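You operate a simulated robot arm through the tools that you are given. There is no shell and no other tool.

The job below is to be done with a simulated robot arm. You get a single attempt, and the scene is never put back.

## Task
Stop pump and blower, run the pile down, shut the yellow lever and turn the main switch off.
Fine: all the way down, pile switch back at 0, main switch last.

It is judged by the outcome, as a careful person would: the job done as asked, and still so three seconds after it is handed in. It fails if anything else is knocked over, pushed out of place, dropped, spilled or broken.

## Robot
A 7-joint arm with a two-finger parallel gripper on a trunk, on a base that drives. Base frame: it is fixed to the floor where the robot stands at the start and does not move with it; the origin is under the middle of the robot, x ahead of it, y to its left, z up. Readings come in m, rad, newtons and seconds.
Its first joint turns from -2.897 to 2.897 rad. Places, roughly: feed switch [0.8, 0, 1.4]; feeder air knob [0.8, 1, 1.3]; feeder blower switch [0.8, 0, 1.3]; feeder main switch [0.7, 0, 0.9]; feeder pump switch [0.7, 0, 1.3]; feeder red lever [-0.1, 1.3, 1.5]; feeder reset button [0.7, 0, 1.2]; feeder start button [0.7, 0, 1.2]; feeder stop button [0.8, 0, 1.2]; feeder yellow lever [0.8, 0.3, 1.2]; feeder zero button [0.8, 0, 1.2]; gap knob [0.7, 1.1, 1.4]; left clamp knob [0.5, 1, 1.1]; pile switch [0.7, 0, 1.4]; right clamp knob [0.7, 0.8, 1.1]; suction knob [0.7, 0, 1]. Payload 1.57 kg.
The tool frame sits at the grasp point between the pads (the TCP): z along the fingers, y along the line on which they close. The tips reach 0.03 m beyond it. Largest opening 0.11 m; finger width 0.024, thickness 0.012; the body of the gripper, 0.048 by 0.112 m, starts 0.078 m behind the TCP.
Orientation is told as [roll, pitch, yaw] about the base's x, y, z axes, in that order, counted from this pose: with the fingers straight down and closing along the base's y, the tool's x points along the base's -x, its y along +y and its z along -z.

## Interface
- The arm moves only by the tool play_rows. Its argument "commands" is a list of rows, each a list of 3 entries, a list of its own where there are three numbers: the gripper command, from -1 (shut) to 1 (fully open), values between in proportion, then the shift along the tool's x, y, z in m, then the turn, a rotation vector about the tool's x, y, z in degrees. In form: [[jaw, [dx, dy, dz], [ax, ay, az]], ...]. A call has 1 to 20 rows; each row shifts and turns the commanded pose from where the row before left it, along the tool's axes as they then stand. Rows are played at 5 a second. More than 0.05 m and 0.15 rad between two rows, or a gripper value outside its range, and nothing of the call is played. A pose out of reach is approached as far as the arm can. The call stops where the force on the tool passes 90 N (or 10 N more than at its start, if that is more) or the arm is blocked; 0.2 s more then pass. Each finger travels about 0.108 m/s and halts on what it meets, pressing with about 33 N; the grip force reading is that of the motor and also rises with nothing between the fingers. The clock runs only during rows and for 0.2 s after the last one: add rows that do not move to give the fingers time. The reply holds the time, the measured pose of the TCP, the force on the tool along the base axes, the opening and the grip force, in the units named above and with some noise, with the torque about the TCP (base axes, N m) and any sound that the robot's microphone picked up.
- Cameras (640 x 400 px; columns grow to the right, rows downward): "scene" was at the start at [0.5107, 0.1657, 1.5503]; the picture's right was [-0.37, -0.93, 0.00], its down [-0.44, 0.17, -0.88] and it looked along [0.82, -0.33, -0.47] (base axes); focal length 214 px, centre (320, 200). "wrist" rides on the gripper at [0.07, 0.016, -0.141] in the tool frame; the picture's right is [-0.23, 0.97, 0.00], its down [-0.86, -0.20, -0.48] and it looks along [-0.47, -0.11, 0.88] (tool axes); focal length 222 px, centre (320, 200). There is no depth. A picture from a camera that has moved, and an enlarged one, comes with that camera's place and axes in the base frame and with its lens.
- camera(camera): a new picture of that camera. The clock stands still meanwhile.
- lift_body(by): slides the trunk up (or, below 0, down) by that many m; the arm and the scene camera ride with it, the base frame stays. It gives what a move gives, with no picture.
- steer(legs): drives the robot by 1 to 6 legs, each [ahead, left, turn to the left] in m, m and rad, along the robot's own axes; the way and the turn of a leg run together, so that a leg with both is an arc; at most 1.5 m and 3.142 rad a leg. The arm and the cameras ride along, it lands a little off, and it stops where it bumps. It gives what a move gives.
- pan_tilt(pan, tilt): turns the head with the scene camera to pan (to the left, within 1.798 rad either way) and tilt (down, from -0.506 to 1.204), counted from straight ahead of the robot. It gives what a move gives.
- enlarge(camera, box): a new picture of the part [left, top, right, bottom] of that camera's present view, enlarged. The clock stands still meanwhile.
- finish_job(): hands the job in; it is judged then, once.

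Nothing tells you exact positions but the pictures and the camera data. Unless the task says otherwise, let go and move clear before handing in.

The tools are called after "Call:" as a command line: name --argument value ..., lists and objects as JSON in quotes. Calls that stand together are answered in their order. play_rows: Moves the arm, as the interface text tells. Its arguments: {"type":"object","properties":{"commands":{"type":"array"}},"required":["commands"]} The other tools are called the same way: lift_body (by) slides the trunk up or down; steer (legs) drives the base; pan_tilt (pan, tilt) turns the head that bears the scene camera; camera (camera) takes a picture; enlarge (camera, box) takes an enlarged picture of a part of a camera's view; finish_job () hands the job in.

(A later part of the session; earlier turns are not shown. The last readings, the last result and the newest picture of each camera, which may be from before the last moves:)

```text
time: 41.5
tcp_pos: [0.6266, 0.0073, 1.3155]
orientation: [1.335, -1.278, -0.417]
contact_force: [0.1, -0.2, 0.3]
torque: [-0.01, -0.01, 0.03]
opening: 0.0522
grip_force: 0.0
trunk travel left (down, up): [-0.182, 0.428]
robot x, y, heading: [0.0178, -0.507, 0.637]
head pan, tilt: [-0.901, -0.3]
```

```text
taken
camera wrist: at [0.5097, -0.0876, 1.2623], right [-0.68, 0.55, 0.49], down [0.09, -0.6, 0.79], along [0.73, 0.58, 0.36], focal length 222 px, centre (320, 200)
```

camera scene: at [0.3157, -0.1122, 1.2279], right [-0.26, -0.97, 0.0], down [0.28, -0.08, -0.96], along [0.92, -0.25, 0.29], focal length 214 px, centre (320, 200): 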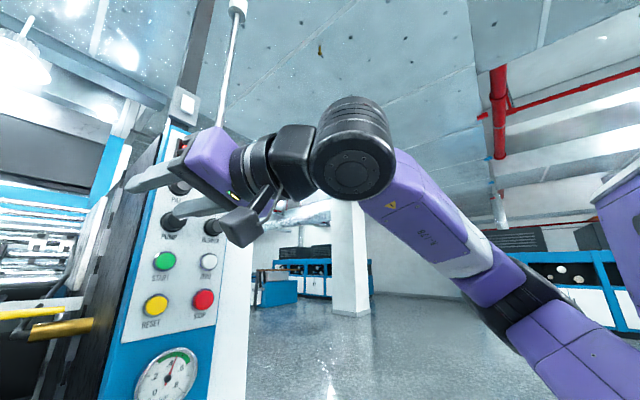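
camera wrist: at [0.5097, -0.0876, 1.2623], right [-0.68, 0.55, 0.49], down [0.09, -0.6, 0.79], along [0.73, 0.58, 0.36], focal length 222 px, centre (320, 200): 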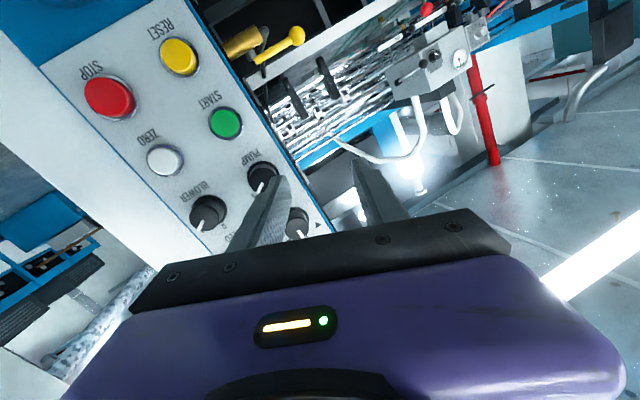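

The arm keeps drifting to point left of straight ahead, so its posture is awkward. I back well away, bring the gripper to point down again near its starting posture, and then redo the turn with the wrist kept in place.

Call:
steer --legs '[[-0.25, 0, 0]]'

Call:
play_rows --commands '[[0, [0.0262, -0.0078, 0], [2.238, 7.502, 0.016]], [0, [0.0262, -0.0078, 0], [2.238, 7.502, 0.016]], [0, [0.0262, -0.0078, 0], [2.238, 7.502, 0.016]], [0, [0.0262, -0.0078, 0], [2.238, 7.502, 0.016]], [0, [0.0262, -0.0078, 0], [2.238, 7.502, 0.016]], [0, [0.0262, -0.0078, 0], [2.238, 7.502, 0.016]], [0, [0.0262, -0.0078, 0], [2.238, 7.502, 0.016]], [0, [0.0262, -0.0078, 0], [2.238, 7.502, 0.016]], [0, [0.0262, -0.0078, 0], [2.238, 7.502, 0.016]], [0, [0.0262, -0.0078, 0], [2.238, 7.502, 0.016]], [0, [0.0262, -0.0078, 0], [2.238, 7.502, 0.016]], [0, [0, 0, 0], [0, 0, 0]]]'

Call:
pan_tilt --pan -1.1 --tilt 0.2

Call:
camera --camera "scene"

```text
time: 43.3
tcp_pos: [0.4268, -0.1446, 1.3151]
orientation: [1.336, -1.276, -0.422]
contact_force: [-0.7, -0.1, 0.1]
torque: [-0.02, -0.01, -0.01]
opening: 0.0523
grip_force: 0.1
trunk travel left (down, up): [-0.182, 0.428]
robot x, y, heading: [-0.1826, -0.6539, 0.636]
head pan, tilt: [-0.901, -0.3]
```

```text
time: 45.9
tcp_pos: [0.3148, -0.2921, 1.1166]
orientation: [-0.003, -0.001, 0.629]
contact_force: [-0.4, -0.5, -0.5]
torque: [0.04, 0.05, 0.01]
opening: 0.0549
grip_force: 0.0
trunk travel left (down, up): [-0.182, 0.428]
robot x, y, heading: [-0.1834, -0.6565, 0.63]
head pan, tilt: [-0.901, -0.3]
```

```text
time: 46.8
tcp_pos: [0.3147, -0.2925, 1.1147]
orientation: [0.0, 0.001, 0.631]
contact_force: [-0.4, 0.1, -0.1]
torque: [-0.03, 0.0, -0.01]
opening: 0.0548
grip_force: 0.1
trunk travel left (down, up): [-0.182, 0.428]
robot x, y, heading: [-0.1846, -0.6558, 0.639]
head pan, tilt: [-1.1, 0.201]
```

```text
taken
camera scene: at [0.1234, -0.2834, 1.1841], right [-0.45, -0.89, 0.0], down [-0.18, 0.09, -0.98], along [0.88, -0.44, -0.2], focal length 214 px, centre (320, 200)
```

scene: 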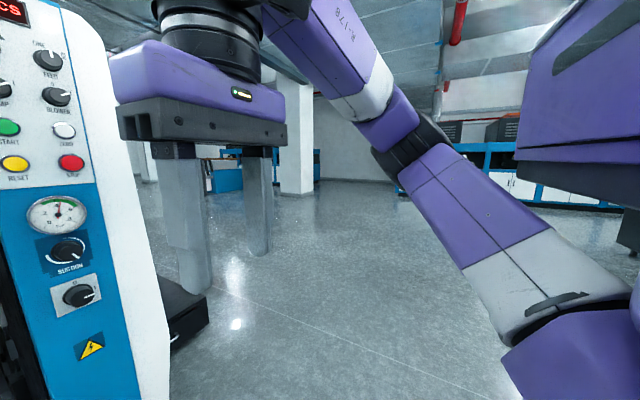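

The gripper points down again cleanly. Still in free space, I now yaw the tool about 0.5 rad left of the robot's forward and pitch it up about the wrist, to test whether this posture is comfortable.

Call:
play_rows --commands '[[0, [-0.03, 0, 0], [0, 0, -7.2]], [0, [-0.03, 0, 0], [0, 0, -7.2]], [0, [0, 0, 0], [0, 0, -7.2]], [0, [0, 0, 0], [0, 0, -7.2]], [0, [-0.026, 0, -0.0017], [0, -7.5, 0]], [0, [-0.026, 0, -0.0017], [0, -7.5, 0]], [0, [-0.026, 0, -0.0017], [0, -7.5, 0]], [0, [-0.026, 0, -0.0017], [0, -7.5, 0]], [0, [-0.026, 0, -0.0017], [0, -7.5, 0]], [0, [-0.026, 0, -0.0017], [0, -7.5, 0]], [0, [-0.026, 0, -0.0017], [0, -7.5, 0]], [0, [-0.026, 0, -0.0017], [0, -7.5, 0]], [0, [-0.026, 0, -0.0017], [0, -7.5, 0]], [0, [-0.026, 0, -0.0017], [0, -7.5, 0]], [0, [-0.026, 0, -0.0017], [0, -7.5, 0]], [0, [-0.026, 0, -0.0017], [0, -7.5, 0]], [0, [0, 0, 0], [0, 0, 0]]]'

Call:
camera --camera "scene"

```text
time: 50.4
tcp_pos: [0.4444, -0.074, 1.3159]
orientation: [-2.8, -1.57, -2.349]
contact_force: [-0.1, -0.5, 0.0]
torque: [0.02, -0.01, 0.02]
opening: 0.055
grip_force: 0.0
trunk travel left (down, up): [-0.182, 0.428]
robot x, y, heading: [-0.185, -0.6549, 0.634]
head pan, tilt: [-1.1, 0.201]
```

```text
taken
camera scene: at [0.1234, -0.2835, 1.184], right [-0.45, -0.89, 0.0], down [-0.18, 0.09, -0.98], along [0.88, -0.44, -0.2], focal length 214 px, centre (320, 200)
```

scene: 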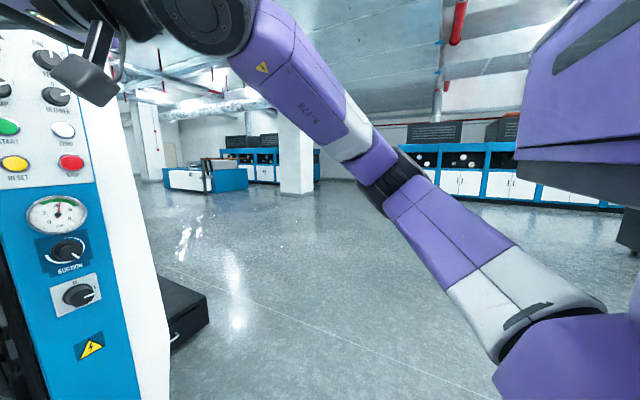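

That tracked exactly. Now I test the roll range I'll need for turning knobs, still in free space.

Call:
play_rows --commands '[[0, [0, 0, 0], [0, 0, 7.5]], [0, [0, 0, 0], [0, 0, 7.5]], [0, [0, 0, 0], [0, 0, 7.5]], [0, [0, 0, 0], [0, 0, 7.5]], [0, [0, 0, 0], [0, 0, 0]]]'

Call:
play_rows --commands '[[0, [0, 0, 0], [0, 0, -7.5]], [0, [0, 0, 0], [0, 0, -7.5]], [0, [0, 0, 0], [0, 0, -7.5]], [0, [0, 0, 0], [0, 0, -7.5]], [0, [0, 0, 0], [0, 0, -7.5]], [0, [0, 0, 0], [0, 0, -7.5]], [0, [0, 0, 0], [0, 0, -7.5]], [0, [0, 0, 0], [0, 0, -7.5]], [0, [0, 0, 0], [0, 0, -7.5]], [0, [0, 0, 0], [0, 0, -7.5]], [0, [0, 0, 0], [0, 0, -7.5]], [0, [0, 0, 0], [0, 0, -7.5]], [0, [0, 0, 0], [0, 0, 0]]]'

```text
time: 51.6
tcp_pos: [0.4447, -0.0744, 1.3153]
orientation: [1.571, -1.046, -0.438]
contact_force: [-0.1, -0.2, 0.4]
torque: [0.0, 0.02, 0.02]
opening: 0.0553
grip_force: 0.1
trunk travel left (down, up): [-0.182, 0.428]
robot x, y, heading: [-0.1826, -0.6543, 0.633]
head pan, tilt: [-1.1, 0.201]
```

```text
time: 53.8
tcp_pos: [0.4454, -0.0611, 1.2994]
orientation: [-1.621, -0.988, 2.84]
contact_force: [-0.1, 0.8, -0.6]
torque: [0.01, -0.01, -0.01]
opening: 0.0551
grip_force: 0.0
trunk travel left (down, up): [-0.182, 0.428]
robot x, y, heading: [-0.1854, -0.6523, 0.634]
head pan, tilt: [-1.1, 0.201]
stopped in row 10: the arm was blocked; the commanded pose is now the measured one
```

Positive roll works, but negative roll hits a limit near -35°. So I will grip at roll +75° and turn down to +15°. I roll there now and re-check tracking.

Call:
play_rows --commands '[[0, [0, 0, -0.01], [0, 0, 7.5]], [0, [0, 0, -0.01], [0, 0, 7.5]], [0, [0, 0, -0.01], [0, 0, 7.5]], [0, [0, 0, -0.01], [0, 0, 7.5]], [0, [0, 0, -0.01], [0, 0, 7.5]], [0, [0, 0, -0.01], [0, 0, 7.5]], [0, [0, 0, -0.01], [0, 0, 7.5]], [0, [0, 0, -0.01], [0, 0, 7.5]], [0, [0, 0, -0.01], [0, 0, 7.5]], [0, [0, 0, -0.01], [0, 0, 7.5]], [0, [0, 0, 0], [0, 0, 7.5]], [0, [0, 0, 0], [0, 0, 7.5]], [0, [0, 0, 0], [0, 0, 7.5]], [0, [0, 0, 0], [0, 0, 7.5]], [0, [0, 0, 0], [0, 0, 7.5]], [0, [0, 0, 0], [0, 0, 0]]]'

Call:
camera --camera "wrist"

```text
time: 57.2
tcp_pos: [0.4111, -0.1572, 1.2959]
orientation: [1.6, -0.192, -0.349]
contact_force: [0.6, 0.7, 0.0]
torque: [0.03, -0.02, -0.01]
opening: 0.055
grip_force: 0.1
trunk travel left (down, up): [-0.182, 0.428]
robot x, y, heading: [-0.185, -0.655, 0.631]
head pan, tilt: [-1.1, 0.201]
```

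```text
taken
camera wrist: at [0.2953, -0.2659, 1.2947], right [0.03, -0.04, 1.0], down [0.67, -0.75, -0.05], along [0.75, 0.67, 0.01], focal length 222 px, centre (320, 200)
```

wrist: 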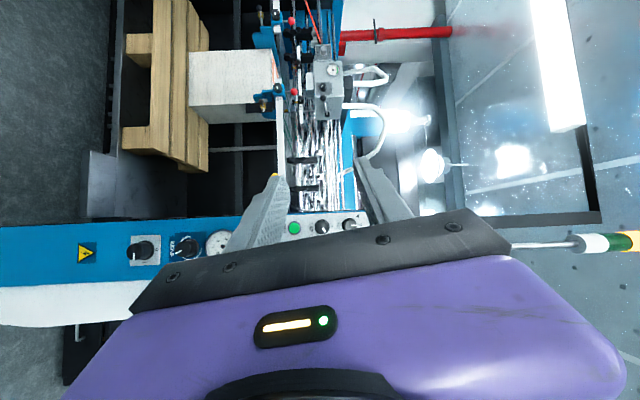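

The pose tracks well here. Now I drive so that this arm posture faces the panel, with the robot's heading about 0.03 and the gripper about 0.1 m short of the knobs.

Call:
play_rows --commands '[[-0.05, [0, 0, 0], [1.61, 0.31, 0]], [-0.05, [0, 0, 0], [0, 0, 0]]]'

Call:
steer --legs '[[0, 0, -0.608], [0.042, 0.541, 0]]'

Call:
pan_tilt --pan 0.0 --tilt 0.2

Call:
camera --camera "scene"

Call:
camera --camera "wrist"

```text
time: 57.8
tcp_pos: [0.4115, -0.1558, 1.2954]
orientation: [1.571, -0.19, -0.343]
contact_force: [-1.0, 0.0, 0.6]
torque: [0.0, 0.01, 0.0]
opening: 0.0523
grip_force: 0.0
trunk travel left (down, up): [-0.182, 0.428]
robot x, y, heading: [-0.1843, -0.6512, 0.635]
head pan, tilt: [-1.1, 0.201]
```

```text
time: 62.6
tcp_pos: [0.6205, -0.0475, 1.2956]
orientation: [1.569, -0.192, -0.96]
contact_force: [-0.4, -1.0, -0.1]
torque: [-0.04, 0.01, -0.02]
opening: 0.0525
grip_force: 0.0
trunk travel left (down, up): [-0.182, 0.428]
robot x, y, heading: [-0.1529, -0.1089, 0.019]
head pan, tilt: [-1.1, 0.201]
```

```text
time: 63.9
tcp_pos: [0.6193, -0.048, 1.2965]
orientation: [1.571, -0.19, -0.959]
contact_force: [-0.4, -0.2, 0.1]
torque: [-0.01, 0.01, 0.0]
opening: 0.0525
grip_force: 0.1
trunk travel left (down, up): [-0.182, 0.428]
robot x, y, heading: [-0.1561, -0.1109, 0.016]
head pan, tilt: [0.0, 0.201]
```

```text
taken
camera scene: at [0.3618, 0.0981, 1.184], right [0.02, -1.0, 0.0], down [-0.2, 0.0, -0.98], along [0.98, 0.02, -0.2], focal length 214 px, centre (320, 200)
```

scene: 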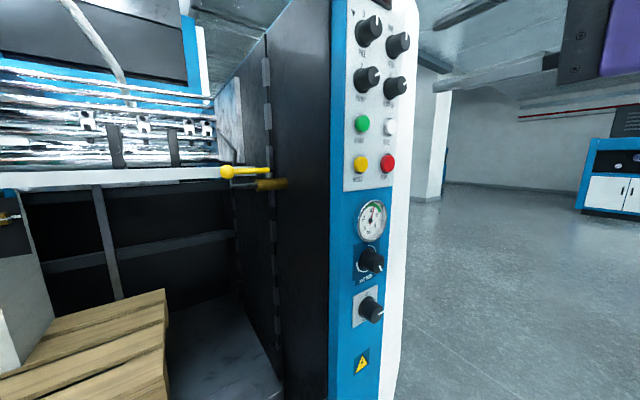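

```text
taken
camera wrist: at [0.4625, -0.0706, 1.2983], right [0.02, -0.03, 1.0], down [0.11, -0.99, -0.03], along [0.99, 0.11, -0.02], focal length 222 px, centre (320, 200)
```

wrist: 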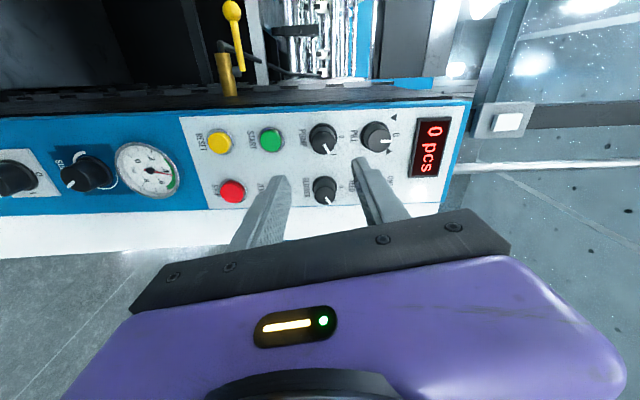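

I now stand well, with the gripper about 0.1 m before the pump and blower knobs. I zoom in on both views for fine alignment.

Call:
enlarge --camera "wrist" --box '[250, 90, 420, 220]'

Call:
enlarge --camera "scene" --box '[340, 0, 430, 120]'

```text
3.08 times, centred on (335, 155) of wrist
camera zoom: at [0.4625, -0.0706, 1.2983], right [0.02, -0.03, 1.0], down [0.11, -0.99, -0.03], along [0.99, 0.11, -0.02], focal length 684 px, centre (274, 338)
```

zoom: 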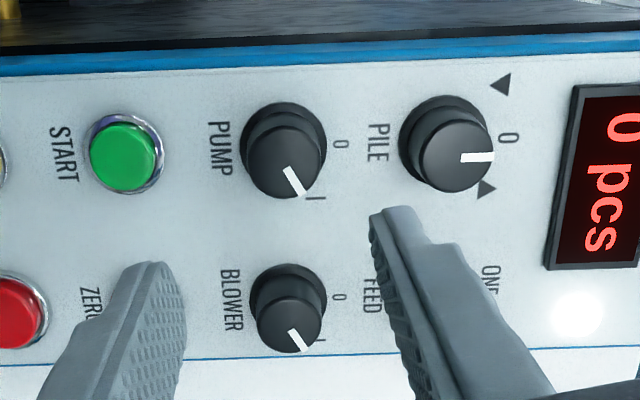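

```text
3.33 times, centred on (385, 60) of scene
camera zoom: at [0.3618, 0.0981, 1.184], right [0.02, -1.0, 0.0], down [-0.2, 0.0, -0.98], along [0.98, 0.02, -0.2], focal length 715 px, centre (103, 667)
```

zoom: 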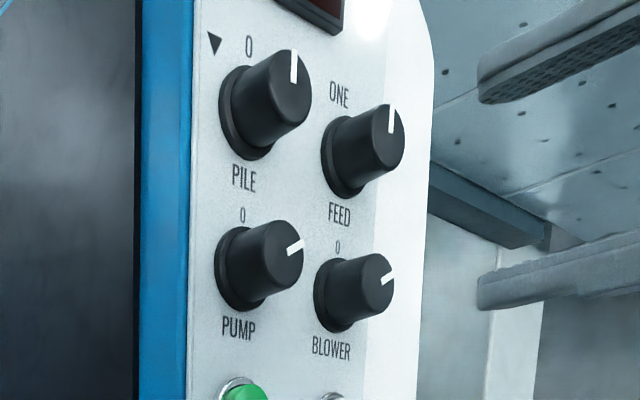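

The pump knob's face is at about 0.12 m ahead, 5 mm left and 3.5 mm up of the jaw axis. I align and advance until the fingers straddle it, then check before closing.

Call:
play_rows --commands '[[-0.05, [0.0045, 0.0044, 0], [0, 0, 0]], [-0.05, [0, 0, 0.025], [0, 0, 0]], [-0.05, [0, 0, 0.025], [0, 0, 0]], [-0.05, [0, 0, 0.025], [0, 0, 0]], [-0.05, [0, 0, 0], [0, 0, 0]]]'

Call:
enlarge --camera "wrist" --box '[250, 90, 420, 220]'

Call:
enlarge --camera "scene" --box '[340, 0, 430, 120]'

```text
time: 65.1
tcp_pos: [0.6787, 0.0008, 1.2994]
orientation: [1.568, -0.193, -0.961]
contact_force: [0.1, 0.0, -0.3]
torque: [-0.02, 0.04, -0.02]
opening: 0.0522
grip_force: 0.1
trunk travel left (down, up): [-0.182, 0.428]
robot x, y, heading: [-0.1538, -0.1118, 0.02]
head pan, tilt: [0.0, 0.201]
```

```text
3.08 times, centred on (335, 155) of wrist
camera zoom: at [0.5217, -0.0223, 1.3015], right [0.02, -0.03, 1.0], down [0.11, -0.99, -0.03], along [0.99, 0.11, -0.02], focal length 684 px, centre (274, 338)
```

zoom: 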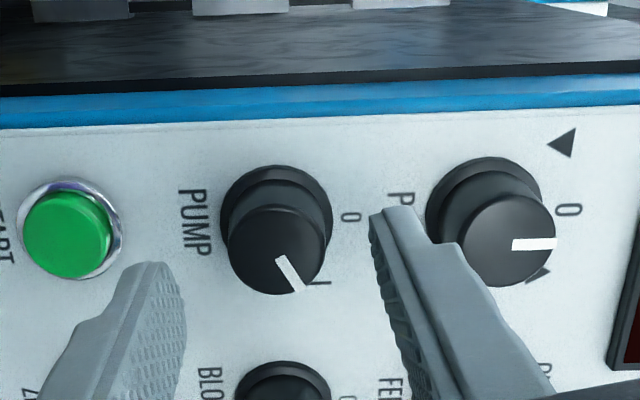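

```text
3.33 times, centred on (385, 60) of scene
camera zoom: at [0.3617, 0.0982, 1.1841], right [0.02, -1.0, 0.0], down [-0.2, 0.0, -0.98], along [0.98, 0.02, -0.2], focal length 715 px, centre (103, 667)
```

zoom: 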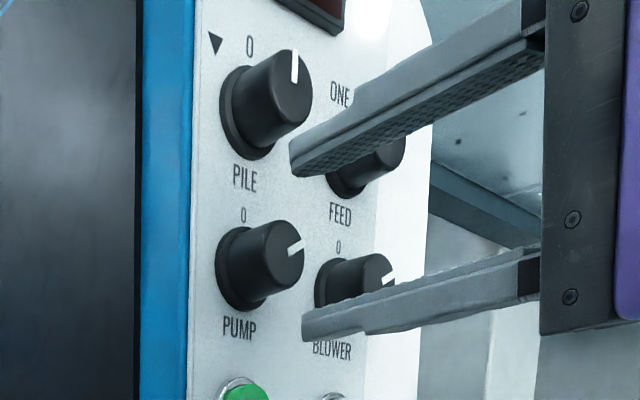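

Alignment is within about 1 mm. I move in the last 31 mm and close on the pump knob.

Call:
play_rows --commands '[[-0.05, [0, 0.0004, 0.016], [0, 0, 0]], [-0.05, [0, 0, 0.015], [0, 0, 0]], [-0.05, [0, 0, 0], [0, 0, 0]], [-1, [0, 0, 0], [0, 0, 0]], [-1, [0, 0, 0], [0, 0, 0]], [-1, [0, 0, 0], [0, 0, 0]]]'

Call:
enlarge --camera "wrist" --box '[250, 90, 420, 220]'

Call:
enlarge --camera "scene" --box '[340, 0, 430, 120]'

```text
time: 66.5
tcp_pos: [0.7053, 0.0157, 1.2989]
orientation: [1.569, -0.194, -0.961]
contact_force: [5.3, 4.0, 8.2]
torque: [0.14, -0.17, 0.05]
opening: 0.0295
grip_force: 38.7
trunk travel left (down, up): [-0.182, 0.428]
robot x, y, heading: [-0.1542, -0.1076, 0.015]
head pan, tilt: [0.0, 0.201]
```

```text
3.08 times, centred on (335, 155) of wrist
camera zoom: at [0.547, -0.006, 1.3024], right [0.02, -0.03, 1.0], down [0.11, -0.99, -0.03], along [0.99, 0.11, -0.02], focal length 684 px, centre (274, 338)
```

zoom: 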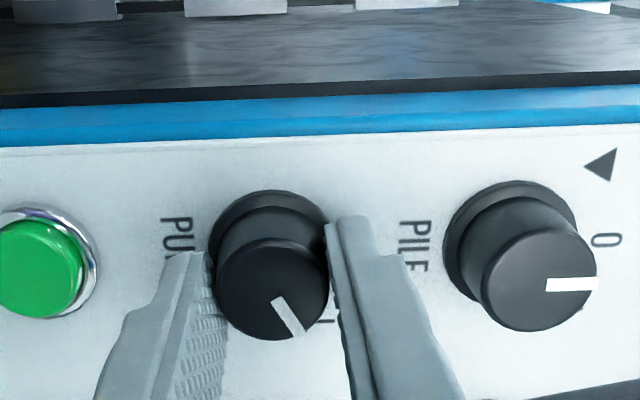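

```text
3.33 times, centred on (385, 60) of scene
camera zoom: at [0.3618, 0.0984, 1.1841], right [0.02, -1.0, 0.0], down [-0.2, 0.0, -0.98], along [0.98, 0.02, -0.2], focal length 715 px, centre (103, 667)
```

zoom: 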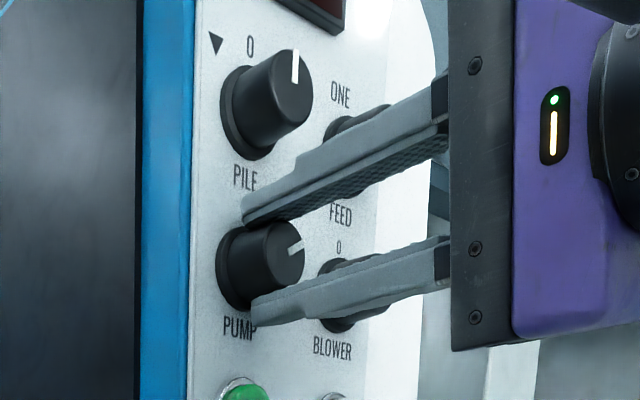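

The knob is gripped at 29.5 mm. I turn it counter-clockwise, in two halves, toward 0.

Call:
play_rows --commands '[[-1, [0, 0, 0], [0, 0, -7.5]], [-1, [0, 0, 0], [0, 0, -7.5]], [-1, [0, 0, 0], [0, 0, -7.5]], [-1, [0, 0, 0], [0, 0, -7.5]], [-1, [0, 0, 0], [0, 0, 0]]]'

Call:
enlarge --camera "wrist" --box '[250, 90, 420, 220]'

Call:
enlarge --camera "scene" --box '[340, 0, 430, 120]'

```text
time: 67.7
tcp_pos: [0.7052, 0.0167, 1.3008]
orientation: [1.571, -0.718, -0.962]
contact_force: [7.3, 1.9, 14.5]
torque: [0.45, -0.57, -0.39]
opening: 0.0293
grip_force: 38.8
trunk travel left (down, up): [-0.182, 0.428]
robot x, y, heading: [-0.1523, -0.1119, 0.019]
head pan, tilt: [0.0, 0.201]
```

```text
3.08 times, centred on (335, 155) of wrist
camera zoom: at [0.5514, -0.0124, 1.2668], right [-0.27, 0.38, 0.88], down [0.05, -0.91, 0.41], along [0.96, 0.16, 0.22], focal length 684 px, centre (274, 338)
```

zoom: 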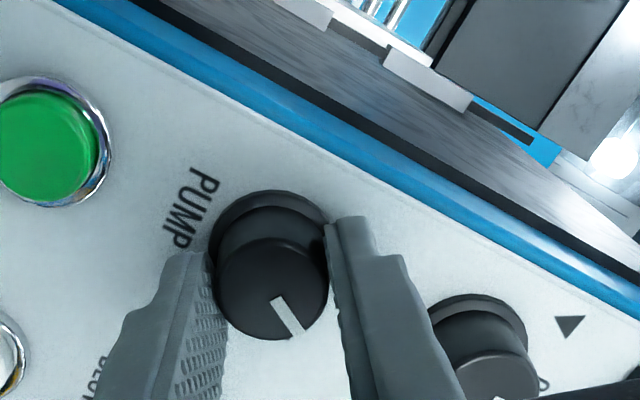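

```text
3.33 times, centred on (385, 60) of scene
camera zoom: at [0.3617, 0.0982, 1.1842], right [0.02, -1.0, 0.0], down [-0.2, 0.0, -0.98], along [0.98, 0.02, -0.2], focal length 715 px, centre (103, 667)
```

zoom: 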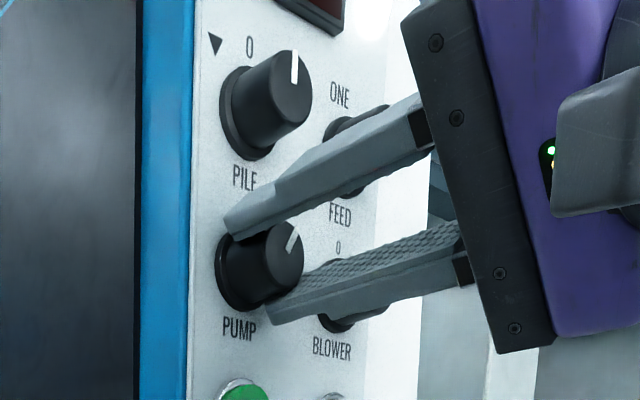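

The knob follows the gripper; the pointer is halfway. I turn the remaining 30°.

Call:
play_rows --commands '[[-1, [0, 0, 0], [0, 0, -7.5]], [-1, [0, 0, 0], [0, 0, -7.5]], [-1, [0, 0, 0], [0, 0, -7.5]], [-1, [0, 0, 0], [0, 0, -7.5]], [-1, [0, 0, 0], [0, 0, 0]]]'

Call:
enlarge --camera "wrist" --box '[250, 90, 420, 220]'

Call:
enlarge --camera "scene" --box '[340, 0, 430, 120]'

```text
time: 68.9
tcp_pos: [0.704, 0.0173, 1.3013]
orientation: [1.577, -1.24, -0.964]
contact_force: [7.3, 3.9, 26.9]
torque: [0.55, -0.59, -0.01]
opening: 0.0288
grip_force: 39.1
trunk travel left (down, up): [-0.182, 0.428]
robot x, y, heading: [-0.1541, -0.1083, 0.019]
head pan, tilt: [0.0, 0.201]
```

```text
3.08 times, centred on (335, 155) of wrist
camera zoom: at [0.5654, -0.0328, 1.2394], right [-0.49, 0.69, 0.53], down [-0.13, -0.66, 0.74], along [0.86, 0.3, 0.41], focal length 684 px, centre (274, 338)
```

zoom: 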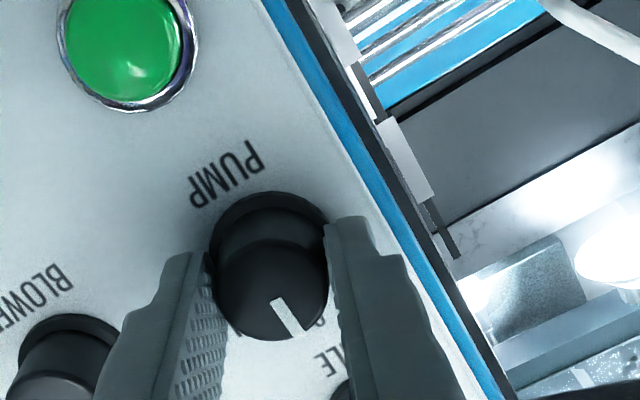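

```text
3.33 times, centred on (385, 60) of scene
camera zoom: at [0.3614, 0.0982, 1.1844], right [0.02, -1.0, 0.0], down [-0.2, 0.0, -0.98], along [0.98, 0.02, -0.2], focal length 715 px, centre (103, 667)
```

zoom: 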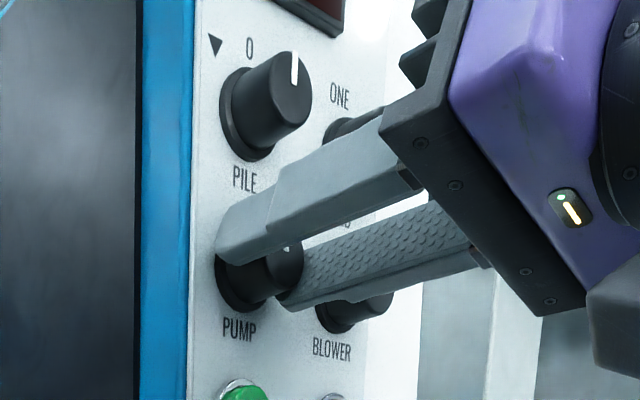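

The pump pointer has turned about 60°. I release, back off and check it against the 0 mark.

Call:
play_rows --commands '[[-0.05, [0, 0, 0], [0, 0, 0]], [-0.05, [0, 0, 0], [0, 0, 0]], [-0.05, [0, 0, -0.025], [0, 0, 0]], [-0.05, [0, 0, -0.025], [0, 0, 0]], [-0.05, [0, 0, 0], [0, 0, 0]]]'

Call:
enlarge --camera "scene" --box '[340, 0, 430, 120]'

Call:
enlarge --camera "wrist" --box '[220, 80, 420, 220]'

```text
time: 70.1
tcp_pos: [0.6632, -0.0107, 1.2987]
orientation: [1.567, -1.238, -0.954]
contact_force: [0.1, -0.5, -0.5]
torque: [0.0, 0.02, 0.02]
opening: 0.0523
grip_force: 0.0
trunk travel left (down, up): [-0.182, 0.428]
robot x, y, heading: [-0.1515, -0.1102, 0.019]
head pan, tilt: [0.0, 0.201]
```

```text
3.33 times, centred on (385, 60) of scene
camera zoom: at [0.3618, 0.0982, 1.184], right [0.02, -1.0, 0.0], down [-0.2, 0.0, -0.98], along [0.98, 0.02, -0.2], focal length 715 px, centre (103, 667)
```

zoom: 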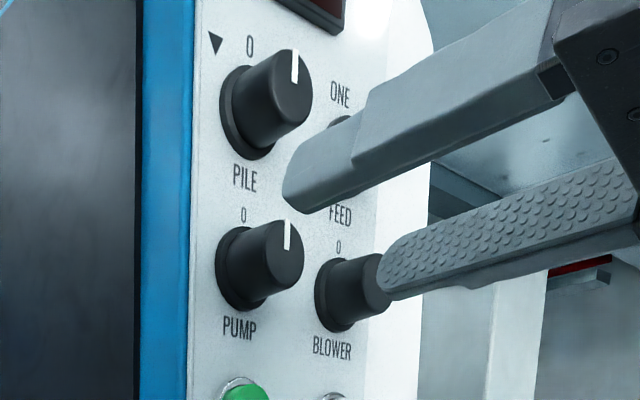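

```text
2.86 times, centred on (320, 150) of wrist
camera zoom: at [0.5251, -0.0606, 1.2387], right [-0.49, 0.69, 0.53], down [-0.12, -0.66, 0.74], along [0.87, 0.3, 0.4], focal length 635 px, centre (320, 343)
```

zoom: 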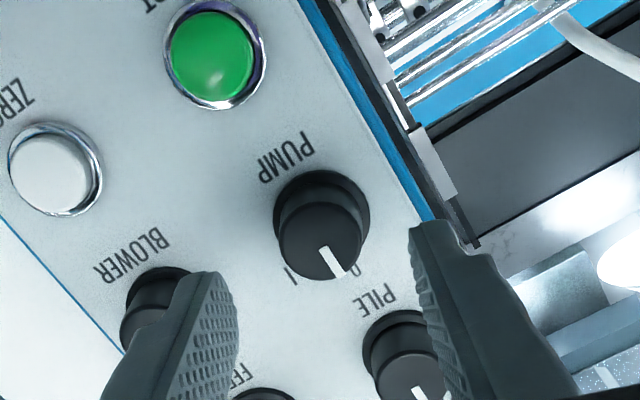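

The pump pointer now stands at 0. I roll the jaw back and move 66 mm right to the blower knob.

Call:
play_rows --commands '[[-0.05, [0, 0, 0], [0, 0, 7.5]], [-0.05, [0, 0, 0], [0, 0, 7.5]], [-0.05, [0, 0, 0], [0, 0, 7.5]], [-0.05, [0, 0, 0], [0, 0, 7.5]], [-0.05, [0, 0, 0], [0, 0, 7.5]], [-0.05, [0, 0, 0], [0, 0, 7.5]], [-0.05, [0, 0, 0], [0, 0, 7.5]], [-0.05, [0, 0, 0], [0, 0, 7.5]], [-0.05, [-0.0325, -0.0056, 0], [0, 0, 0]], [-0.05, [-0.0325, -0.0056, 0], [0, 0, 0]], [-0.05, [0, 0, 0], [0, 0, 0]]]'

Call:
enlarge --camera "scene" --box '[340, 0, 430, 120]'

Call:
enlarge --camera "wrist" --box '[220, 80, 420, 220]'

```text
time: 72.5
tcp_pos: [0.7012, -0.0674, 1.2984]
orientation: [1.571, -0.189, -0.96]
contact_force: [-0.2, -0.1, 0.1]
torque: [-0.02, 0.0, 0.02]
opening: 0.0523
grip_force: 0.0
trunk travel left (down, up): [-0.182, 0.428]
robot x, y, heading: [-0.1518, -0.1097, 0.023]
head pan, tilt: [0.0, 0.201]
```

```text
3.33 times, centred on (385, 60) of scene
camera zoom: at [0.3617, 0.0982, 1.1841], right [0.02, -1.0, 0.0], down [-0.2, 0.0, -0.98], along [0.98, 0.02, -0.2], focal length 715 px, centre (103, 667)
```

zoom: 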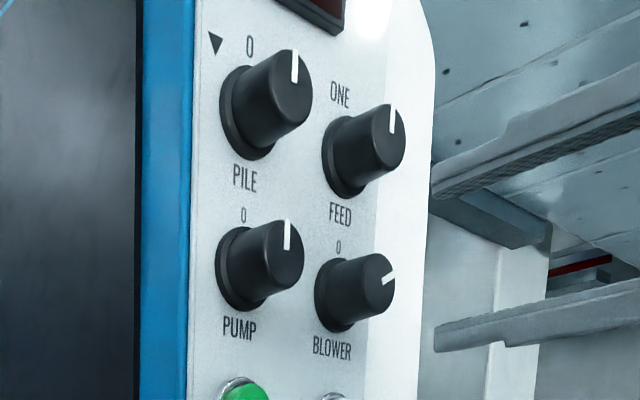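

```text
2.86 times, centred on (320, 150) of wrist
camera zoom: at [0.5446, -0.0898, 1.3019], right [0.02, -0.03, 1.0], down [0.11, -0.99, -0.03], along [0.99, 0.11, -0.02], focal length 635 px, centre (320, 343)
```

zoom: 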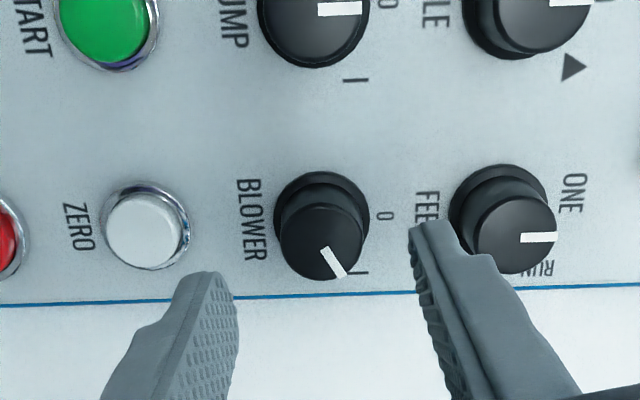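

The blower knob is lined up within a millimetre. I advance 52 mm, grip, and turn it counter-clockwise 60°.

Call:
play_rows --commands '[[-0.05, [-0.0002, 0.001, 0.018], [0, 0, 0]], [-0.05, [0, 0, 0.018], [0, 0, 0]], [-0.05, [0, 0, 0.0165], [0, 0, 0]], [-0.05, [0, 0, 0], [0, 0, 0]], [-1, [0, 0, 0], [0, 0, 0]], [-1, [0, 0, 0], [0, 0, 0]], [-1, [0, 0, 0], [0, 0, 0]]]'

Call:
enlarge --camera "wrist" --box '[220, 80, 420, 220]'

Call:
enlarge --camera "scene" --box '[340, 0, 430, 120]'

```text
time: 74.1
tcp_pos: [0.7463, -0.0358, 1.3006]
orientation: [1.566, -0.191, -0.961]
contact_force: [-11.1, -7.8, -22.8]
torque: [-0.27, 0.5, -0.3]
opening: 0.0296
grip_force: 39.7
trunk travel left (down, up): [-0.182, 0.428]
robot x, y, heading: [-0.1499, -0.105, 0.023]
head pan, tilt: [0.0, 0.201]
```

```text
2.86 times, centred on (320, 150) of wrist
camera zoom: at [0.5881, -0.0575, 1.3029], right [0.03, -0.03, 1.0], down [0.11, -0.99, -0.03], along [0.99, 0.11, -0.02], focal length 635 px, centre (320, 343)
```

zoom: 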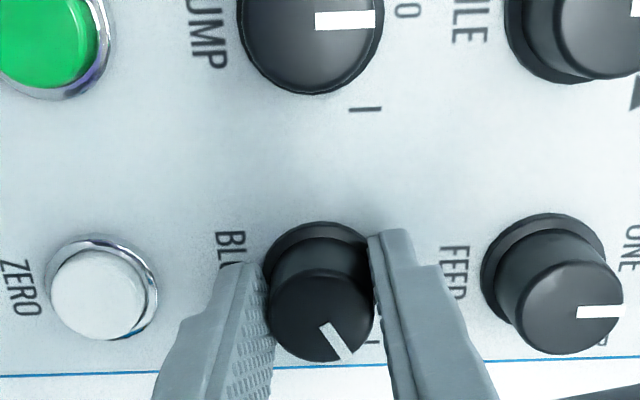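

```text
3.33 times, centred on (385, 60) of scene
camera zoom: at [0.3619, 0.0979, 1.1837], right [0.02, -1.0, 0.0], down [-0.2, 0.0, -0.98], along [0.98, 0.02, -0.2], focal length 715 px, centre (103, 667)
```

zoom: 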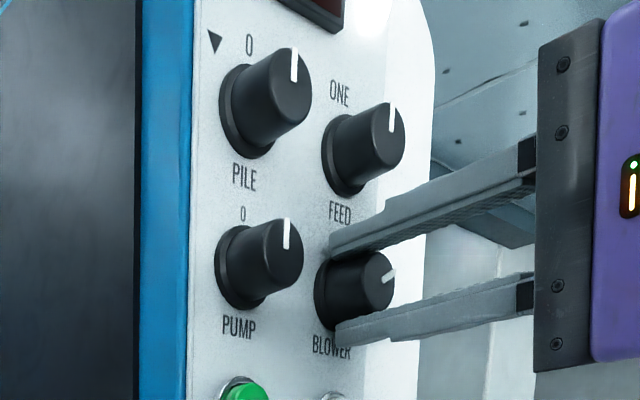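

Gripped, with a small sideways force that I relieve by lowering 1 mm as I turn.

Call:
play_rows --commands '[[-1, [0.0002, -0.001, 0], [0, 0, 0]], [-1, [0, 0, 0], [0, 0, -7.5]], [-1, [0, 0, 0], [0, 0, -7.5]], [-1, [0, 0, 0], [0, 0, -7.5]], [-1, [0, 0, 0], [0, 0, -7.5]], [-1, [0, 0, 0], [0, 0, -7.5]], [-1, [0, 0, 0], [0, 0, -7.5]], [-1, [0, 0, 0], [0, 0, -7.5]], [-1, [0, 0, 0], [0, 0, -7.5]], [-1, [0, 0, 0], [0, 0, 0]]]'

Call:
enlarge --camera "wrist" --box '[220, 80, 420, 220]'

```text
time: 76.3
tcp_pos: [0.7453, -0.0369, 1.2983]
orientation: [1.551, -1.239, -0.944]
contact_force: [21.7, -2.0, -14.7]
torque: [-0.23, 0.87, -0.25]
opening: 0.0292
grip_force: 39.3
trunk travel left (down, up): [-0.182, 0.428]
robot x, y, heading: [-0.1512, -0.1079, 0.019]
head pan, tilt: [0.0, 0.201]
```

```text
2.86 times, centred on (320, 150) of wrist
camera zoom: at [0.6069, -0.0866, 1.238], right [-0.48, 0.7, 0.53], down [-0.12, -0.65, 0.75], along [0.87, 0.29, 0.4], focal length 635 px, centre (320, 343)
```

zoom: 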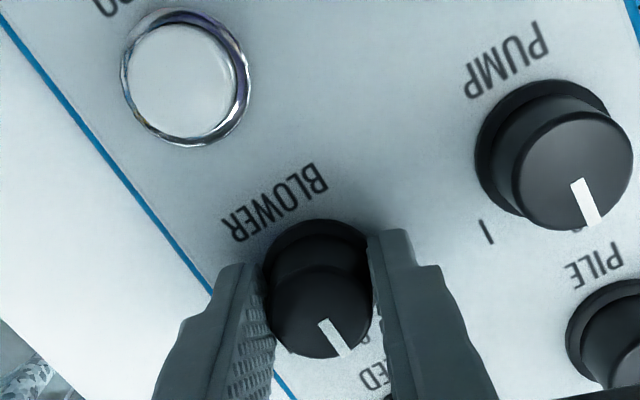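

The blower pointer now looks parallel to the pump pointer. I release, back off and check.

Call:
play_rows --commands '[[-0.05, [0, 0, 0], [0, 0, 0]], [-0.05, [0, 0, 0], [0, 0, 0]], [-0.05, [0, 0, -0.03], [0, 0, 0]], [-0.05, [0, 0, -0.03], [0, 0, 0]], [-0.05, [0, 0, 0], [0, 0, 0]]]'

Call:
enlarge --camera "scene" --box '[340, 0, 430, 120]'

Call:
enlarge --camera "wrist" --box '[220, 80, 420, 220]'

```text
time: 77.5
tcp_pos: [0.6925, -0.0717, 1.3]
orientation: [1.569, -1.237, -0.958]
contact_force: [-0.9, 1.2, 0.5]
torque: [0.01, -0.03, 0.04]
opening: 0.0524
grip_force: 0.0
trunk travel left (down, up): [-0.182, 0.428]
robot x, y, heading: [-0.153, -0.107, 0.015]
head pan, tilt: [0.0, 0.201]
```

```text
3.33 times, centred on (385, 60) of scene
camera zoom: at [0.3618, 0.0982, 1.184], right [0.02, -1.0, 0.0], down [-0.2, 0.0, -0.98], along [0.98, 0.02, -0.2], focal length 715 px, centre (103, 667)
```

zoom: 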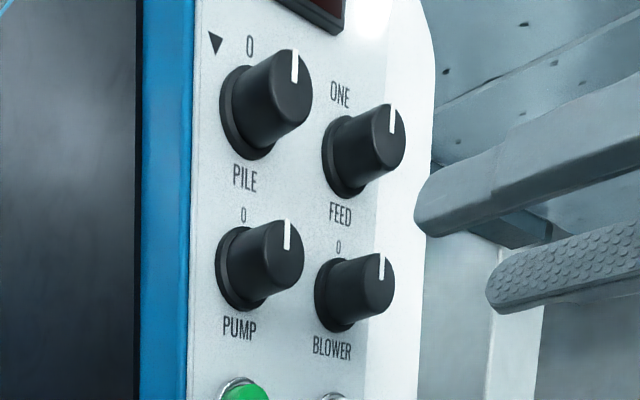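

```text
2.86 times, centred on (320, 150) of wrist
camera zoom: at [0.5539, -0.1215, 1.2403], right [-0.49, 0.69, 0.53], down [-0.12, -0.66, 0.74], along [0.87, 0.3, 0.4], focal length 635 px, centre (320, 343)
```

zoom: 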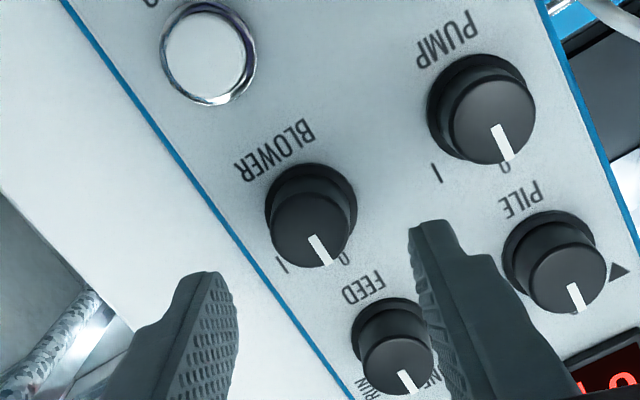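

Pump and blower both stand at 0. Next is the PILE switch: I raise the trunk 64 mm, roll back and shift left, and take a reference picture of the pile.

Call:
lift_body --by 0.064

Call:
play_rows --commands '[[-0.05, [0, 0, -0.005], [0, 0, 7.5]], [-0.05, [0, 0, 0], [0, 0, 7.5]], [-0.05, [0, 0, 0], [0, 0, 7.5]], [-0.05, [0, 0, 0], [0, 0, 7.5]], [-0.05, [0, 0, 0], [0, 0, 7.5]], [-0.05, [0, 0, 0], [0, 0, 7.5]], [-0.05, [0, 0, 0], [0, 0, 7.5]], [-0.05, [0, 0, 0], [0, 0, 7.5]], [-0.05, [0.0323, 0.0062, 0], [0, 0, 0]], [-0.05, [0.0323, 0.0062, 0], [0, 0, 0]], [-0.05, [0, 0, 0], [0, 0, 0]]]'

Call:
enlarge --camera "wrist" --box '[220, 80, 420, 220]'

Call:
pan_tilt --pan 0.6 --tilt 0.45

Call:
camera --camera "scene"

```text
time: 78.6
tcp_pos: [0.6929, -0.0719, 1.3656]
orientation: [1.568, -1.24, -0.958]
contact_force: [0.0, -0.2, 0.5]
torque: [0.0, 0.02, 0.0]
opening: 0.0524
grip_force: 0.0
trunk travel left (down, up): [-0.246, 0.364]
robot x, y, heading: [-0.1546, -0.1104, 0.012]
head pan, tilt: [0.0, 0.201]
```

```text
time: 81.0
tcp_pos: [0.6518, -0.0196, 1.3642]
orientation: [1.57, -0.192, -0.96]
contact_force: [-0.1, -1.3, 0.6]
torque: [-0.01, -0.01, 0.04]
opening: 0.0525
grip_force: 0.0
trunk travel left (down, up): [-0.246, 0.364]
robot x, y, heading: [-0.1538, -0.1084, 0.014]
head pan, tilt: [0.0, 0.201]
```

```text
2.86 times, centred on (320, 150) of wrist
camera zoom: at [0.4931, -0.0426, 1.3667], right [0.02, -0.03, 1.0], down [0.11, -0.99, -0.03], along [0.99, 0.11, -0.02], focal length 635 px, centre (320, 343)
```

zoom: 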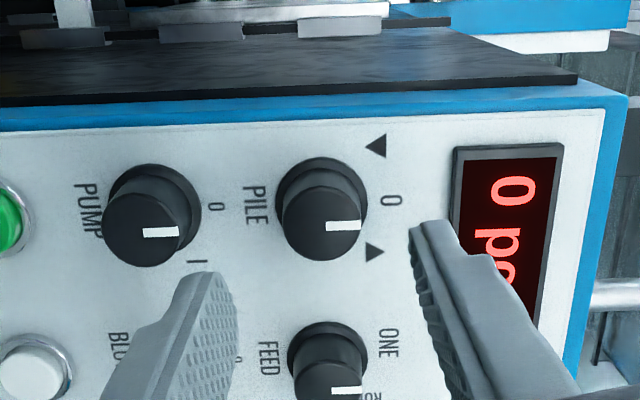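

```text
time: 82.0
tcp_pos: [0.6514, -0.0206, 1.3623]
orientation: [1.569, -0.191, -0.96]
contact_force: [-0.2, -0.4, -0.4]
torque: [0.02, 0.05, -0.01]
opening: 0.0522
grip_force: 0.0
trunk travel left (down, up): [-0.246, 0.364]
robot x, y, heading: [-0.1561, -0.11, 0.018]
head pan, tilt: [0.6, 0.45]
```

```text
taken
camera scene: at [0.3436, 0.1497, 1.2249], right [0.58, -0.82, 0.0], down [-0.35, -0.25, -0.9], along [0.73, 0.52, -0.43], focal length 214 px, centre (320, 200)
```

scene: 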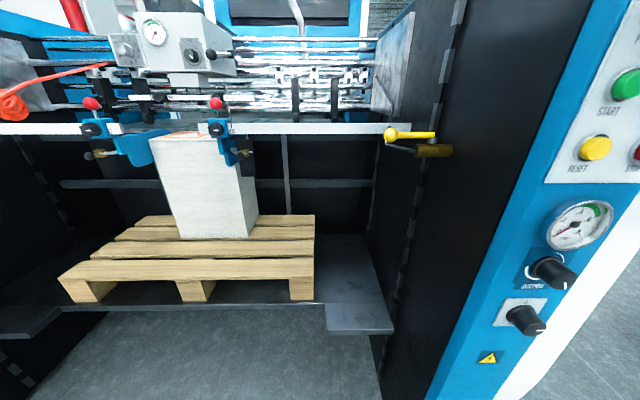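

The pile stands on a pallet with free space below it. I align on the PILE knob, advance and grip it.

Call:
play_rows --commands '[[-0.05, [0.0007, 0.0017, 0], [0, 0, 0]], [-0.05, [0, 0, 0.022], [0, 0, 0]], [-0.05, [0, 0, 0.022], [0, 0, 0]], [-0.05, [0, 0, 0.021], [0, 0, 0]], [-0.05, [0, 0, 0], [0, 0, 0]], [-1, [0, 0, 0], [0, 0, 0]], [-1, [0, 0, 0], [0, 0, 0]], [-1, [0, 0, 0], [0, 0, 0]]]'

Call:
enlarge --camera "wrist" --box '[220, 80, 420, 220]'

```text
time: 83.8
tcp_pos: [0.7056, 0.0186, 1.3643]
orientation: [1.566, -0.192, -0.958]
contact_force: [-2.7, -2.0, -15.3]
torque: [-0.26, 0.37, -0.5]
opening: 0.029
grip_force: 38.4
trunk travel left (down, up): [-0.246, 0.364]
robot x, y, heading: [-0.153, -0.1085, 0.017]
head pan, tilt: [0.6, 0.45]
```

```text
2.86 times, centred on (320, 150) of wrist
camera zoom: at [0.5477, -0.0039, 1.3681], right [0.03, -0.03, 1.0], down [0.11, -0.99, -0.03], along [0.99, 0.11, -0.02], focal length 635 px, centre (320, 343)
```

zoom: 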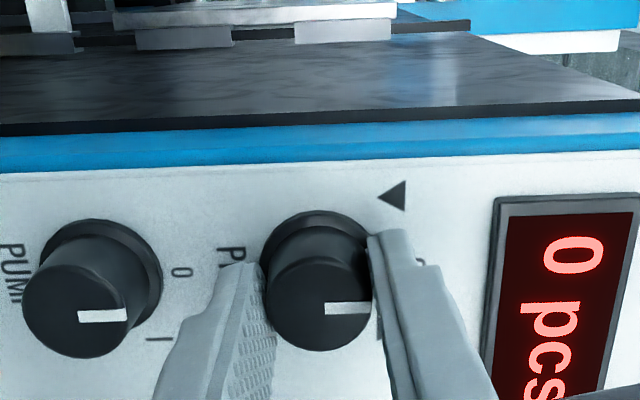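

The PILE knob is gripped. I turn it counter-clockwise 45° toward ▼ and watch the pile.

Call:
play_rows --commands '[[-1, [0.0001, -0.0007, 0], [0, 0, -7.5]], [-1, [0, 0, 0], [0, 0, -7.5]], [-1, [0, 0, 0], [0, 0, -7.5]], [-1, [0, 0, 0], [0, 0, -7.5]], [-1, [0, 0, 0], [0, 0, -7.5]], [-1, [0, 0, 0], [0, 0, -7.5]], [-1, [0, 0, 0], [0, 0, 0]], [-1, [0, 0, 0], [0, 0, 0]]]'

Call:
enlarge --camera "wrist" --box '[220, 80, 420, 220]'

Call:
camera --camera "scene"

```text
time: 85.6
tcp_pos: [0.7044, 0.0176, 1.3653]
orientation: [1.569, -0.977, -0.958]
contact_force: [21.9, 9.1, -1.4]
torque: [0.09, 0.31, -0.04]
opening: 0.0294
grip_force: 38.8
trunk travel left (down, up): [-0.246, 0.364]
robot x, y, heading: [-0.1553, -0.1085, 0.017]
head pan, tilt: [0.6, 0.45]
```

```text
2.86 times, centred on (320, 150) of wrist
camera zoom: at [0.5577, -0.0202, 1.3163], right [-0.39, 0.56, 0.73], down [-0.02, -0.8, 0.6], along [0.92, 0.22, 0.32], focal length 635 px, centre (320, 343)
```

zoom: 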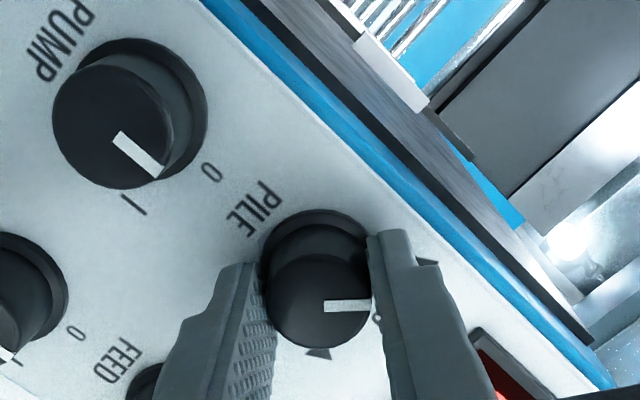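

```text
taken
camera scene: at [0.3445, 0.1502, 1.2244], right [0.58, -0.82, 0.0], down [-0.36, -0.25, -0.9], along [0.73, 0.52, -0.44], focal length 214 px, centre (320, 200)
```

scene: 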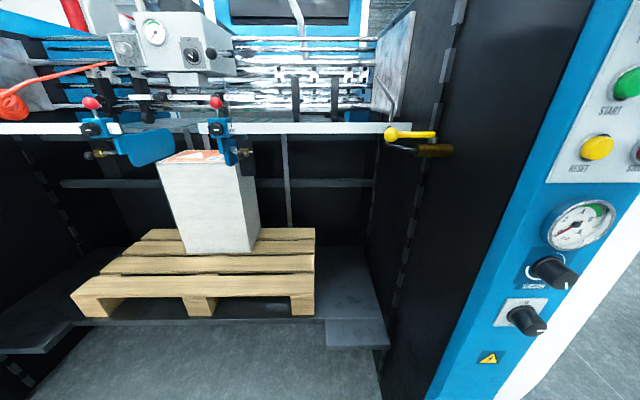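

The pile is going down while the switch points to ▼. I hold and wait.

Call:
play_rows --commands '[[-1, [0, 0, 0], [0, 0, 0]], [-1, [0, 0, 0], [0, 0, 0]], [-1, [0, 0, 0], [0, 0, 0]], [-1, [0, 0, 0], [0, 0, 0]], [-1, [0, 0, 0], [0, 0, 0]], [-1, [0, 0, 0], [0, 0, 0]], [-1, [0, 0, 0], [0, 0, 0]], [-1, [0, 0, 0], [0, 0, 0]], [-1, [0, 0, 0], [0, 0, 0]], [-1, [0, 0, 0], [0, 0, 0]], [-1, [0, 0, 0], [0, 0, 0]], [-1, [0, 0, 0], [0, 0, 0]], [-1, [0, 0, 0], [0, 0, 0]], [-1, [0, 0, 0], [0, 0, 0]], [-1, [0, 0, 0], [0, 0, 0]]]'

Call:
camera --camera "scene"

```text
time: 88.8
tcp_pos: [0.7041, 0.0182, 1.3653]
orientation: [1.567, -0.978, -0.957]
contact_force: [22.6, 9.5, 5.4]
torque: [0.22, -0.06, -0.17]
opening: 0.0294
grip_force: 39.0
trunk travel left (down, up): [-0.246, 0.364]
robot x, y, heading: [-0.1544, -0.1098, 0.021]
head pan, tilt: [0.6, 0.45]
```

```text
taken
camera scene: at [0.3442, 0.1501, 1.2245], right [0.58, -0.82, 0.0], down [-0.36, -0.25, -0.9], along [0.73, 0.52, -0.44], focal length 214 px, centre (320, 200)
```

scene: 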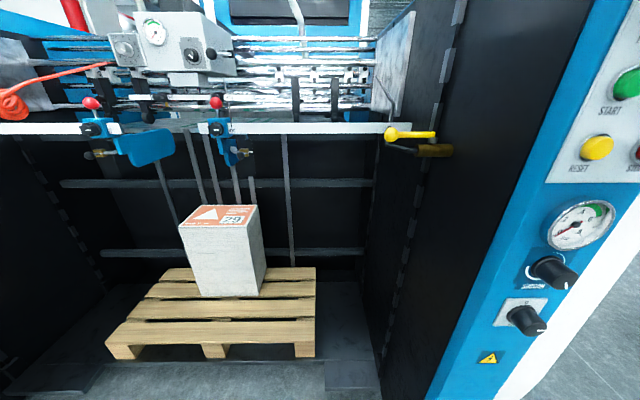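

Still descending, with the stack steady. I keep holding.

Call:
play_rows --commands '[[-1, [0, 0, 0], [0, 0, 0]], [-1, [0, 0, 0], [0, 0, 0]], [-1, [0, 0, 0], [0, 0, 0]], [-1, [0, 0, 0], [0, 0, 0]], [-1, [0, 0, 0], [0, 0, 0]], [-1, [0, 0, 0], [0, 0, 0]], [-1, [0, 0, 0], [0, 0, 0]], [-1, [0, 0, 0], [0, 0, 0]], [-1, [0, 0, 0], [0, 0, 0]], [-1, [0, 0, 0], [0, 0, 0]], [-1, [0, 0, 0], [0, 0, 0]], [-1, [0, 0, 0], [0, 0, 0]], [-1, [0, 0, 0], [0, 0, 0]], [-1, [0, 0, 0], [0, 0, 0]], [-1, [0, 0, 0], [0, 0, 0]]]'

Call:
camera --camera "scene"

Call:
play_rows --commands '[[-1, [0, 0, 0], [0, 0, 0]], [-1, [0, 0, 0], [0, 0, 0]], [-1, [0, 0, 0], [0, 0, 0]], [-1, [0, 0, 0], [0, 0, 0]], [-1, [0, 0, 0], [0, 0, 0]], [-1, [0, 0, 0], [0, 0, 0]], [-1, [0, 0, 0], [0, 0, 0]], [-1, [0, 0, 0], [0, 0, 0]], [-1, [0, 0, 0], [0, 0, 0]], [-1, [0, 0, 0], [0, 0, 0]], [-1, [0, 0, 0], [0, 0, 0]], [-1, [0, 0, 0], [0, 0, 0]], [-1, [0, 0, 0], [0, 0, 0]], [-1, [0, 0, 0], [0, 0, 0]], [-1, [0, 0, 0], [0, 0, 0]]]'

Call:
camera --camera "scene"

```text
time: 92.0
tcp_pos: [0.7035, 0.0184, 1.3654]
orientation: [1.568, -0.978, -0.959]
contact_force: [19.5, 7.0, 8.0]
torque: [0.24, -0.15, -0.2]
opening: 0.0293
grip_force: 39.7
trunk travel left (down, up): [-0.246, 0.364]
robot x, y, heading: [-0.1548, -0.1076, 0.016]
head pan, tilt: [0.6, 0.45]
```

```text
taken
camera scene: at [0.3441, 0.1501, 1.2245], right [0.58, -0.82, 0.0], down [-0.36, -0.25, -0.9], along [0.73, 0.52, -0.44], focal length 214 px, centre (320, 200)
```

scene: 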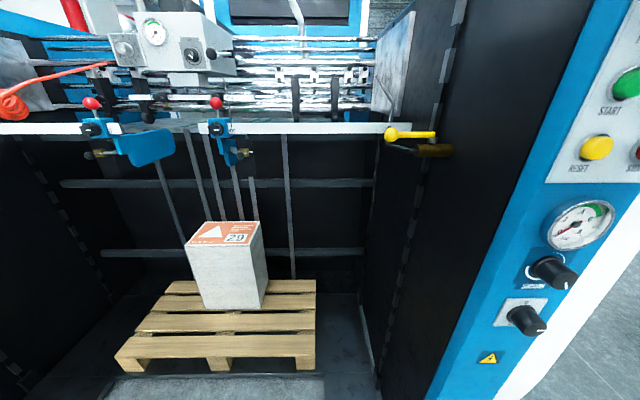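

```text
time: 95.2
tcp_pos: [0.7045, 0.0178, 1.3646]
orientation: [1.567, -0.976, -0.956]
contact_force: [14.6, 5.4, 3.8]
torque: [0.21, -0.06, -0.13]
opening: 0.0293
grip_force: 39.0
trunk travel left (down, up): [-0.246, 0.364]
robot x, y, heading: [-0.1511, -0.1079, 0.019]
head pan, tilt: [0.6, 0.45]
```

```text
taken
camera scene: at [0.344, 0.15, 1.2246], right [0.58, -0.82, 0.0], down [-0.36, -0.25, -0.9], along [0.73, 0.52, -0.44], focal length 214 px, centre (320, 200)
```

scene: 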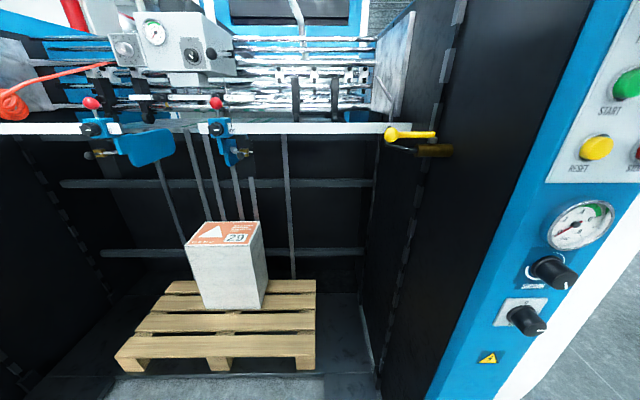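

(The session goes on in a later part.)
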